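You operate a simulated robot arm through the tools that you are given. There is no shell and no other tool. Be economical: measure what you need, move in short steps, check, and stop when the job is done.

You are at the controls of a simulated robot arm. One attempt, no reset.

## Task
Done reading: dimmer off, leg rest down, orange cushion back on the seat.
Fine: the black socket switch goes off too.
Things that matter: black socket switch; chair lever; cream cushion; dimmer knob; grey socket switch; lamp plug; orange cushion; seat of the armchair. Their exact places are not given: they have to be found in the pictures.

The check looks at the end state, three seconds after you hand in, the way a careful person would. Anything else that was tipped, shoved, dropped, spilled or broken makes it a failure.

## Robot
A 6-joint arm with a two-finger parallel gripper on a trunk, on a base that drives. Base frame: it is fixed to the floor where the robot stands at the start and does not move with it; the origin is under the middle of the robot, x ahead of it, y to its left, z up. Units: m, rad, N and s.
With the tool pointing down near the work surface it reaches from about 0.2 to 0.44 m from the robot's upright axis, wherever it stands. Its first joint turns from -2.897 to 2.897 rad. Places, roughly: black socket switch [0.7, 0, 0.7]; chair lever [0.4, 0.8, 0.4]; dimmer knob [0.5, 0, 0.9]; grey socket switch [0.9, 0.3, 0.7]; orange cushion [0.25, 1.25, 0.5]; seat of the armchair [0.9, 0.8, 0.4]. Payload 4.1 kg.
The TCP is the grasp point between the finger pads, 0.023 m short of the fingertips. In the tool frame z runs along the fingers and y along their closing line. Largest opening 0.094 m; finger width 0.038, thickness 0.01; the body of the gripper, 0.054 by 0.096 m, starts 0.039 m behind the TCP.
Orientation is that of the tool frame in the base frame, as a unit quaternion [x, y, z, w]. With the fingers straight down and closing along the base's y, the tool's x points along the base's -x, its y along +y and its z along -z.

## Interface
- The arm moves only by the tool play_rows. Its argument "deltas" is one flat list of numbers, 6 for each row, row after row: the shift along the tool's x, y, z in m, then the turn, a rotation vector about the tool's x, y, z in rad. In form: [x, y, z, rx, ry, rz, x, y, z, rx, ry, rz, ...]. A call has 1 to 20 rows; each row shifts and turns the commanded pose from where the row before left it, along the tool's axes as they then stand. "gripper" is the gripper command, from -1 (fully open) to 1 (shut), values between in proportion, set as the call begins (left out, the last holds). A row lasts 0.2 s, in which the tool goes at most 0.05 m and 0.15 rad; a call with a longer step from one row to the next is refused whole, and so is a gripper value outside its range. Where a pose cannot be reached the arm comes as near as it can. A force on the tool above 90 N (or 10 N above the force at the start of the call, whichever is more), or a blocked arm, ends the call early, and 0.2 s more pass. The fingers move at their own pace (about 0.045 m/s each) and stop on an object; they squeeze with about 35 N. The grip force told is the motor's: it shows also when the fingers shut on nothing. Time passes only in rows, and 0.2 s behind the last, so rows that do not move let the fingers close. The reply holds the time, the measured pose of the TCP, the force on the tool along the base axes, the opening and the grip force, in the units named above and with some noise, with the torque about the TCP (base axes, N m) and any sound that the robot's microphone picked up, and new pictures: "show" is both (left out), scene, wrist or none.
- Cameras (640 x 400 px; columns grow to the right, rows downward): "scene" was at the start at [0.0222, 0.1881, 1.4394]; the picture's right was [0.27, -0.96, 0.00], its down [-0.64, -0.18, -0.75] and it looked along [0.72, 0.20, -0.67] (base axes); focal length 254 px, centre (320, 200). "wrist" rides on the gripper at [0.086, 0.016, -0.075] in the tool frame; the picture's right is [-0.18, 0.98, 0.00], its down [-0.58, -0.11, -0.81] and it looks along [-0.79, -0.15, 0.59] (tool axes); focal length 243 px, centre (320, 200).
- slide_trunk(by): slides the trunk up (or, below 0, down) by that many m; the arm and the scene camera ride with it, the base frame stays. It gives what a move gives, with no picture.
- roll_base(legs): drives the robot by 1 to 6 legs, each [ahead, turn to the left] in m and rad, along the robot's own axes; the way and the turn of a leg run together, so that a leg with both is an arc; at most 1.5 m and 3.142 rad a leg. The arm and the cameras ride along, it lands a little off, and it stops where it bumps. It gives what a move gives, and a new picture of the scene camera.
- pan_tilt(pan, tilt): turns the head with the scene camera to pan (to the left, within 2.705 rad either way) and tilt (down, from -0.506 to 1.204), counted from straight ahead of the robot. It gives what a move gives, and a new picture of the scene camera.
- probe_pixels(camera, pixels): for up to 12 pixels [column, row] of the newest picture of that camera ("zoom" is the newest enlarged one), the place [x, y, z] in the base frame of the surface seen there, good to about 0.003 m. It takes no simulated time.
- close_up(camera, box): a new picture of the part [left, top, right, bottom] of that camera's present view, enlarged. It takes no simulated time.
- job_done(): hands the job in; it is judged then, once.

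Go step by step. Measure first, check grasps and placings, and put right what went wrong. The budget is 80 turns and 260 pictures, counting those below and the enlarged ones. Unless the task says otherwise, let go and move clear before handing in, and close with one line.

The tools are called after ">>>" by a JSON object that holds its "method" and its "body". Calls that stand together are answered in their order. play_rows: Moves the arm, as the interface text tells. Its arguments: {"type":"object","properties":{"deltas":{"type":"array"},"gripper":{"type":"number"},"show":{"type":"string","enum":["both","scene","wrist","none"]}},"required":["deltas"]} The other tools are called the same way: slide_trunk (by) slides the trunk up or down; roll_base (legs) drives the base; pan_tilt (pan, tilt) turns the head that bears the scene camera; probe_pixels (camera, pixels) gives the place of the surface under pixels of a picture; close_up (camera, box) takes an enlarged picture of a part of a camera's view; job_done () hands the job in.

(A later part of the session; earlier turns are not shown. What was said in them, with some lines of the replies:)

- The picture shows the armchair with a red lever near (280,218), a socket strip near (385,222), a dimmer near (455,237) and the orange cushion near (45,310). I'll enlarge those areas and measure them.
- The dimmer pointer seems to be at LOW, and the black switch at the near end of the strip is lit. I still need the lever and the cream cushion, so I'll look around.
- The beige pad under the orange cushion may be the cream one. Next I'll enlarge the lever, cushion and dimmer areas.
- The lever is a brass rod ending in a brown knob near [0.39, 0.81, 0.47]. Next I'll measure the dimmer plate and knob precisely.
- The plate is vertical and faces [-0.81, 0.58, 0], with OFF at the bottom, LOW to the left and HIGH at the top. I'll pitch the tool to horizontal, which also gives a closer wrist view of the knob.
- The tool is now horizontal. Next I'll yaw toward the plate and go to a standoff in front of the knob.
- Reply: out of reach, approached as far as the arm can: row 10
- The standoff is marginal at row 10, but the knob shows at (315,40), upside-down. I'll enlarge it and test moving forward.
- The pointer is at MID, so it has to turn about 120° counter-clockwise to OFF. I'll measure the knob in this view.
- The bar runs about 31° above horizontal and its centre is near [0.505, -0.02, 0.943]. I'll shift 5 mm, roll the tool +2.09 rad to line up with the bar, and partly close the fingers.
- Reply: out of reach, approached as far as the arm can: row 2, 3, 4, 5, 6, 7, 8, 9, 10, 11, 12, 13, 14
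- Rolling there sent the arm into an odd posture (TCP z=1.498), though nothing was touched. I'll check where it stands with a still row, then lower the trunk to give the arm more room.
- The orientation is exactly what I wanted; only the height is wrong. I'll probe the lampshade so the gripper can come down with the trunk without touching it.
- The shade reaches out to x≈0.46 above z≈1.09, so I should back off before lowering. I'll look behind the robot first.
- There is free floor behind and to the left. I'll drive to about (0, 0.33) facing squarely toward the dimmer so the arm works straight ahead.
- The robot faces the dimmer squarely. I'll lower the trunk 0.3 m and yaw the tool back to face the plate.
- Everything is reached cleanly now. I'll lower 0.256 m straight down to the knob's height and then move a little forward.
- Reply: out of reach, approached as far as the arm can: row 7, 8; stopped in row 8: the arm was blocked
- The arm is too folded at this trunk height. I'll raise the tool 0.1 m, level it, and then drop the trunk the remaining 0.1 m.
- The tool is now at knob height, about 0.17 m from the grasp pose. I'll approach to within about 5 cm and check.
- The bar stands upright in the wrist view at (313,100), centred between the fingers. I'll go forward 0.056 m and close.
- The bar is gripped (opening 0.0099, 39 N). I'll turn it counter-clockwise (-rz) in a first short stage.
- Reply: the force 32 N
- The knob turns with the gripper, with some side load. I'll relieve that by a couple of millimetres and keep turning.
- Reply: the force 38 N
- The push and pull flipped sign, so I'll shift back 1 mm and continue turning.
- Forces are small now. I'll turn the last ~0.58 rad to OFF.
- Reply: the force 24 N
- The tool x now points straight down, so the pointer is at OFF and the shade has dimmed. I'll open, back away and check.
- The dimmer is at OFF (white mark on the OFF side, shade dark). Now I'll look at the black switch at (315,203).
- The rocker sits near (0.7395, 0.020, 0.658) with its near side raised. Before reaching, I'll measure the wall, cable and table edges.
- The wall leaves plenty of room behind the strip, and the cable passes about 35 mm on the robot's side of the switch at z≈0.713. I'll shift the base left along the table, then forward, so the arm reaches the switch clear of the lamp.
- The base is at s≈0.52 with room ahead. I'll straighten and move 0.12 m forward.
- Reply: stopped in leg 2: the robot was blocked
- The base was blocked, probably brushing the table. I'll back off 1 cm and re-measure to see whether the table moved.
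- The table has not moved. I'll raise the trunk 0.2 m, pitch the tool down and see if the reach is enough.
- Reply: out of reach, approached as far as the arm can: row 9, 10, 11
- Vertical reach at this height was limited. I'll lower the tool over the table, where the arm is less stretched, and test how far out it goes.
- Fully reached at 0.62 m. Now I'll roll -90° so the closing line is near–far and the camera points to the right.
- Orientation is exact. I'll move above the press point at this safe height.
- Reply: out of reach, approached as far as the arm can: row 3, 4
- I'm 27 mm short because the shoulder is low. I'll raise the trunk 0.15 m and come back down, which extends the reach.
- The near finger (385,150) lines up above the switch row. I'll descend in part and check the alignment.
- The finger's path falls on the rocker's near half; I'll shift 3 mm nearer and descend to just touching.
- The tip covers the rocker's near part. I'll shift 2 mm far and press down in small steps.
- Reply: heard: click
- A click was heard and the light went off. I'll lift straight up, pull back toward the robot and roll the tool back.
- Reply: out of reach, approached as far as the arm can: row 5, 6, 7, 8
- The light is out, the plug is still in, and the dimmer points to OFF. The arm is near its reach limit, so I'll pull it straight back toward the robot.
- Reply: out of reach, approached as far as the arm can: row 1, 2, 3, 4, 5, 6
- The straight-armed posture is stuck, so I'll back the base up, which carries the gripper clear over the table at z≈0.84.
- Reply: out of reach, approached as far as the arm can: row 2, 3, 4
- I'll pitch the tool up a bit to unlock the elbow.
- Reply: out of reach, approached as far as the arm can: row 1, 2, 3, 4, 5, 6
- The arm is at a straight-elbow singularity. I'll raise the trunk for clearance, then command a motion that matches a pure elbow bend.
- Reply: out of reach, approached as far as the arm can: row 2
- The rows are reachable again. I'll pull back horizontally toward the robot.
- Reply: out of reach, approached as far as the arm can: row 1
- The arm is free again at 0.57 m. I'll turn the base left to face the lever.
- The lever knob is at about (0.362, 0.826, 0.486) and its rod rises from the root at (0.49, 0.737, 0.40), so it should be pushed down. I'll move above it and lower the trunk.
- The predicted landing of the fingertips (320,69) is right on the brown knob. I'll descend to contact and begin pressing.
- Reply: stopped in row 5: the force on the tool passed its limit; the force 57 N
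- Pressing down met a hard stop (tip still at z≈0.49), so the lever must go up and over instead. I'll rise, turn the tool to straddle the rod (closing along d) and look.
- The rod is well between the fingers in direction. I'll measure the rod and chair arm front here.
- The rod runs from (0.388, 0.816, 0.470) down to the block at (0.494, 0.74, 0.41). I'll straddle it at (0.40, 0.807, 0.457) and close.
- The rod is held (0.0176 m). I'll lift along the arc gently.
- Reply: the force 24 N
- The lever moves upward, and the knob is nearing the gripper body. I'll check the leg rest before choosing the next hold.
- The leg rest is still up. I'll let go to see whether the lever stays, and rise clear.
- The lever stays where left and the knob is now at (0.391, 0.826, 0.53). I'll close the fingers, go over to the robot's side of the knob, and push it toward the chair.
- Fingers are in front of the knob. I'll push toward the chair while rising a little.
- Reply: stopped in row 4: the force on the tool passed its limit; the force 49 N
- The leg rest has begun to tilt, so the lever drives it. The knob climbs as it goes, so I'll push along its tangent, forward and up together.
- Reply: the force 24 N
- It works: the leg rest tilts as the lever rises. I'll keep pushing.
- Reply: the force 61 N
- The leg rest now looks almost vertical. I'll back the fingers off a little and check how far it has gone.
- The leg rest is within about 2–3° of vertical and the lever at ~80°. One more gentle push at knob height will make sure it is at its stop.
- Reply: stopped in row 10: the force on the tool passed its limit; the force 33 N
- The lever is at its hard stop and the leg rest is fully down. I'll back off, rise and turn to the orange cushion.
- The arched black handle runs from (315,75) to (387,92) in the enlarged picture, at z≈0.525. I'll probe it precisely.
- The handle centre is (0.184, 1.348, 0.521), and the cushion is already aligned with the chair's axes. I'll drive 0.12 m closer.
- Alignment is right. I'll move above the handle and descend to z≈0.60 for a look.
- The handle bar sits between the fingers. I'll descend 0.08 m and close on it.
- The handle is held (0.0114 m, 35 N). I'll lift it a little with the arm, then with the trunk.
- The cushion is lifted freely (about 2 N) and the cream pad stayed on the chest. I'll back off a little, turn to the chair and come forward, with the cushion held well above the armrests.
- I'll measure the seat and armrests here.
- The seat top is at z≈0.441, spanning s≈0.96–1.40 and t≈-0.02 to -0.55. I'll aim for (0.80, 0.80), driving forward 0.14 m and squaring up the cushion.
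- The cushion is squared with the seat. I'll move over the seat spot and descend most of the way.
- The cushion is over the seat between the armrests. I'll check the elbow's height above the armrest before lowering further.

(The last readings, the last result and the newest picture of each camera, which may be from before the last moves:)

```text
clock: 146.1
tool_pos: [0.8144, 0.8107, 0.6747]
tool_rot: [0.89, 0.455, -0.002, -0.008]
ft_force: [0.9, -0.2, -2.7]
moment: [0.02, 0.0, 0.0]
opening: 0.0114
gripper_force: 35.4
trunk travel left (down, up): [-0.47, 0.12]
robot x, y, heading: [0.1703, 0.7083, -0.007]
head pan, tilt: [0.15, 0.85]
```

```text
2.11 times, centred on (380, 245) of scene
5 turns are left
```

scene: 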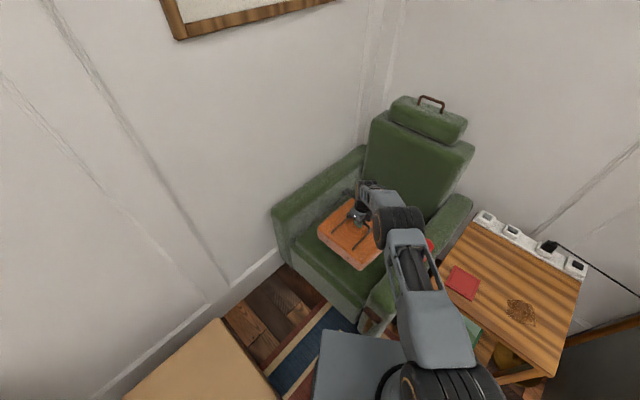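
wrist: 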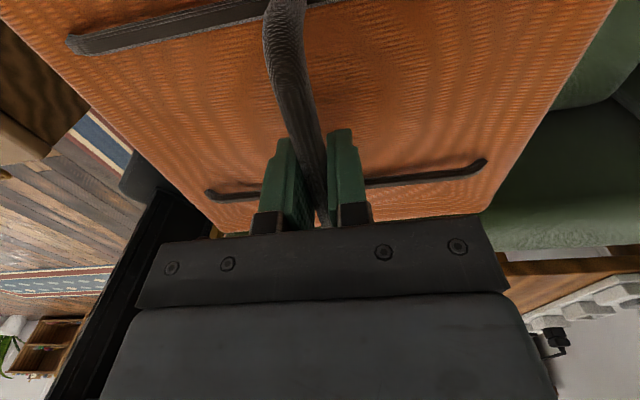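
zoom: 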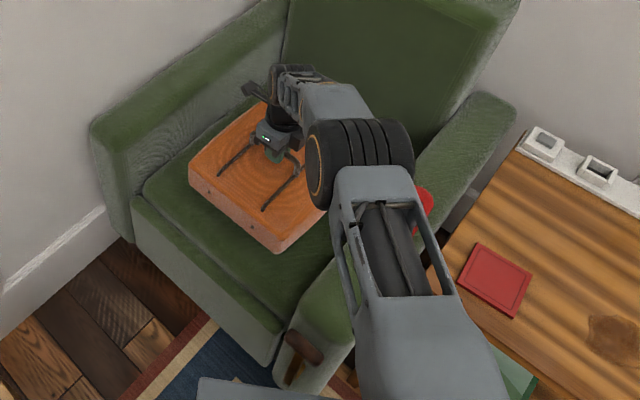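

Elbow clearance is ample (z≈1.05). I'll lower the cushion onto the seat, slowly at the end.

>>> {"method": "play_rows", "body": {"deltas": [0, 0, 0.03, 0, 0, 0, 0, 0, 0.03, 0, 0, 0, 0, 0, 0.025, 0, 0, 0, 0, 0, 0.01, 0, 0, 0, 0, 0, 0.006, 0, 0, 0, 0, 0, 0.005, 0, 0, 0, 0, 0, 0.004, 0, 0, 0, 0, 0, 0.002, 0, 0, 0, 0, 0, 0, 0, 0, 0], "show": "scene"}}

```text
clock: 148.1
tool_pos: [0.7973, 0.8089, 0.5693]
tool_rot: [0.891, 0.455, -0.002, -0.008]
ft_force: [-0.8, 0.3, -2.5]
moment: [0.0, 0.03, 0.02]
opening: 0.0113
gripper_force: 34.9
out of reach, approached as far as the arm can: row 3, 4, 7
trunk travel left (down, up): [-0.47, 0.12]
robot x, y, heading: [0.1654, 0.7035, -0.005]
head pan, tilt: [0.15, 0.85]
4 turns are left
```

scene: 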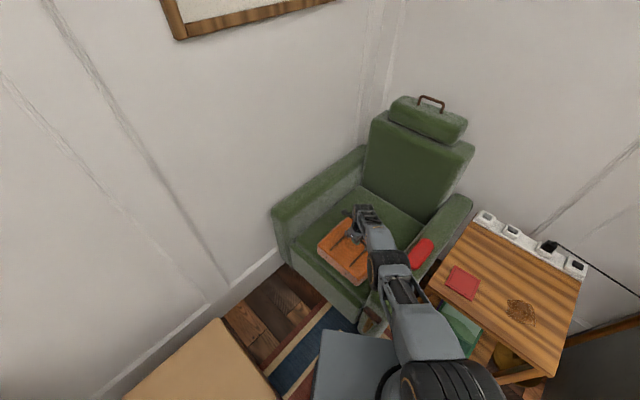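

It hangs about 7 mm above the seat with the arm at its reach limit, so I'll finish with the trunk: down 9 mm, open, then up 0.12 m.

>>> {"method": "slide_trunk", "body": {"by": -0.009}}

>>> {"method": "play_rows", "body": {"deltas": [0, 0, 0, 0, 0, 0, 0, 0, 0, 0, 0, 0, 0, 0, 0, 0, 0, 0, 0, 0, 0, 0, 0, 0, 0, 0, 0, 0, 0, 0], "gripper": -0.4, "show": "none"}}

>>> {"method": "slide_trunk", "body": {"by": 0.12}}

>>> {"method": "play_rows", "body": {"deltas": [0, 0, 0, 0, 0, 0], "show": "both"}}

>>> {"method": "close_up", "body": {"camera": "scene", "box": [260, 120, 480, 340]}}

```text
clock: 148.7
tool_pos: [0.7968, 0.8074, 0.56]
tool_rot: [0.891, 0.454, -0.003, -0.007]
ft_force: [-0.5, -0.1, -2.1]
moment: [-0.02, -0.01, 0.05]
opening: 0.011
gripper_force: 35.3
trunk travel left (down, up): [-0.461, 0.129]
robot x, y, heading: [0.1677, 0.7039, -0.011]
head pan, tilt: [0.15, 0.85]
```

```text
clock: 149.9
tool_pos: [0.7968, 0.809, 0.5593]
tool_rot: [0.891, 0.454, -0.002, -0.007]
ft_force: [0.6, -0.8, 0.1]
moment: [0.01, 0.01, 0.01]
opening: 0.0659
gripper_force: 0.1
trunk travel left (down, up): [-0.461, 0.129]
robot x, y, heading: [0.1646, 0.7036, -0.007]
head pan, tilt: [0.15, 0.85]
```

```text
clock: 151.4
tool_pos: [0.7961, 0.808, 0.6788]
tool_rot: [0.891, 0.454, -0.004, -0.007]
ft_force: [0.0, -0.5, 1.1]
moment: [0.0, -0.03, 0.02]
opening: 0.0661
gripper_force: 0.1
trunk travel left (down, up): [-0.581, 0.009]
robot x, y, heading: [0.1625, 0.7032, -0.008]
head pan, tilt: [0.15, 0.85]
```

```text
clock: 151.8
tool_pos: [0.7973, 0.8084, 0.6805]
tool_rot: [0.891, 0.455, -0.002, -0.008]
ft_force: [-0.3, 0.0, -0.2]
moment: [-0.01, 0.0, -0.03]
opening: 0.0658
gripper_force: 0.0
trunk travel left (down, up): [-0.581, 0.009]
robot x, y, heading: [0.1609, 0.7046, -0.011]
head pan, tilt: [0.15, 0.85]
```

scene: 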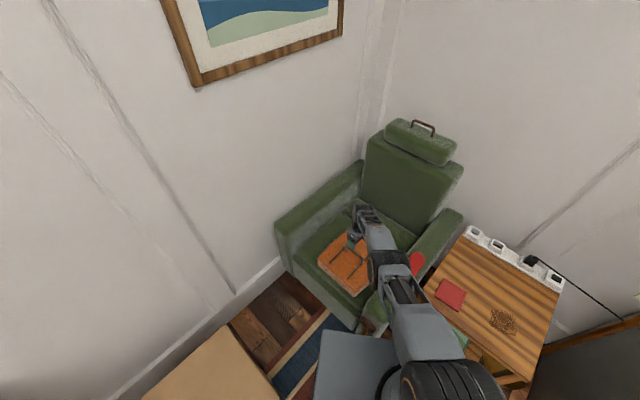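
wrist: 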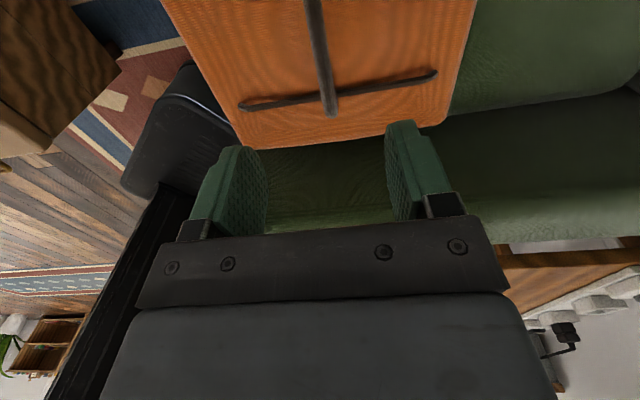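

```text
1.82 times, centred on (370, 230) of scene
3 turns are left
```

zoom: 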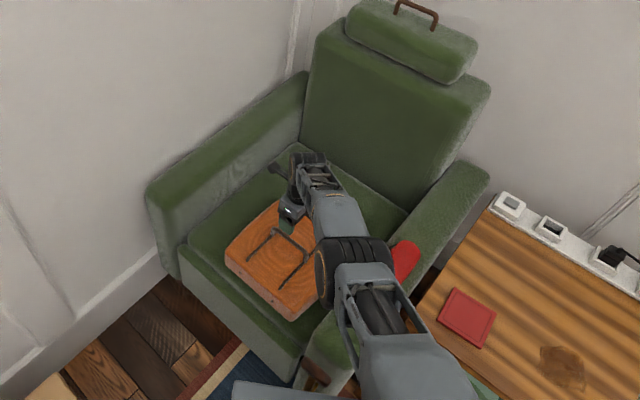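

The orange cushion is resting on the seat, the gripper is open and clear above it, and the leg rest is still down. The black switch light went out, and the dimmer pointed to OFF at last look, so I'm handing in.

>>> {"method": "job_done", "body": {}}

```text
The job is handed in.
```

I've handed the job in: the dimmer is off, the black socket switch is off, the leg rest is down, and the orange cushion is back on the armchair seat.
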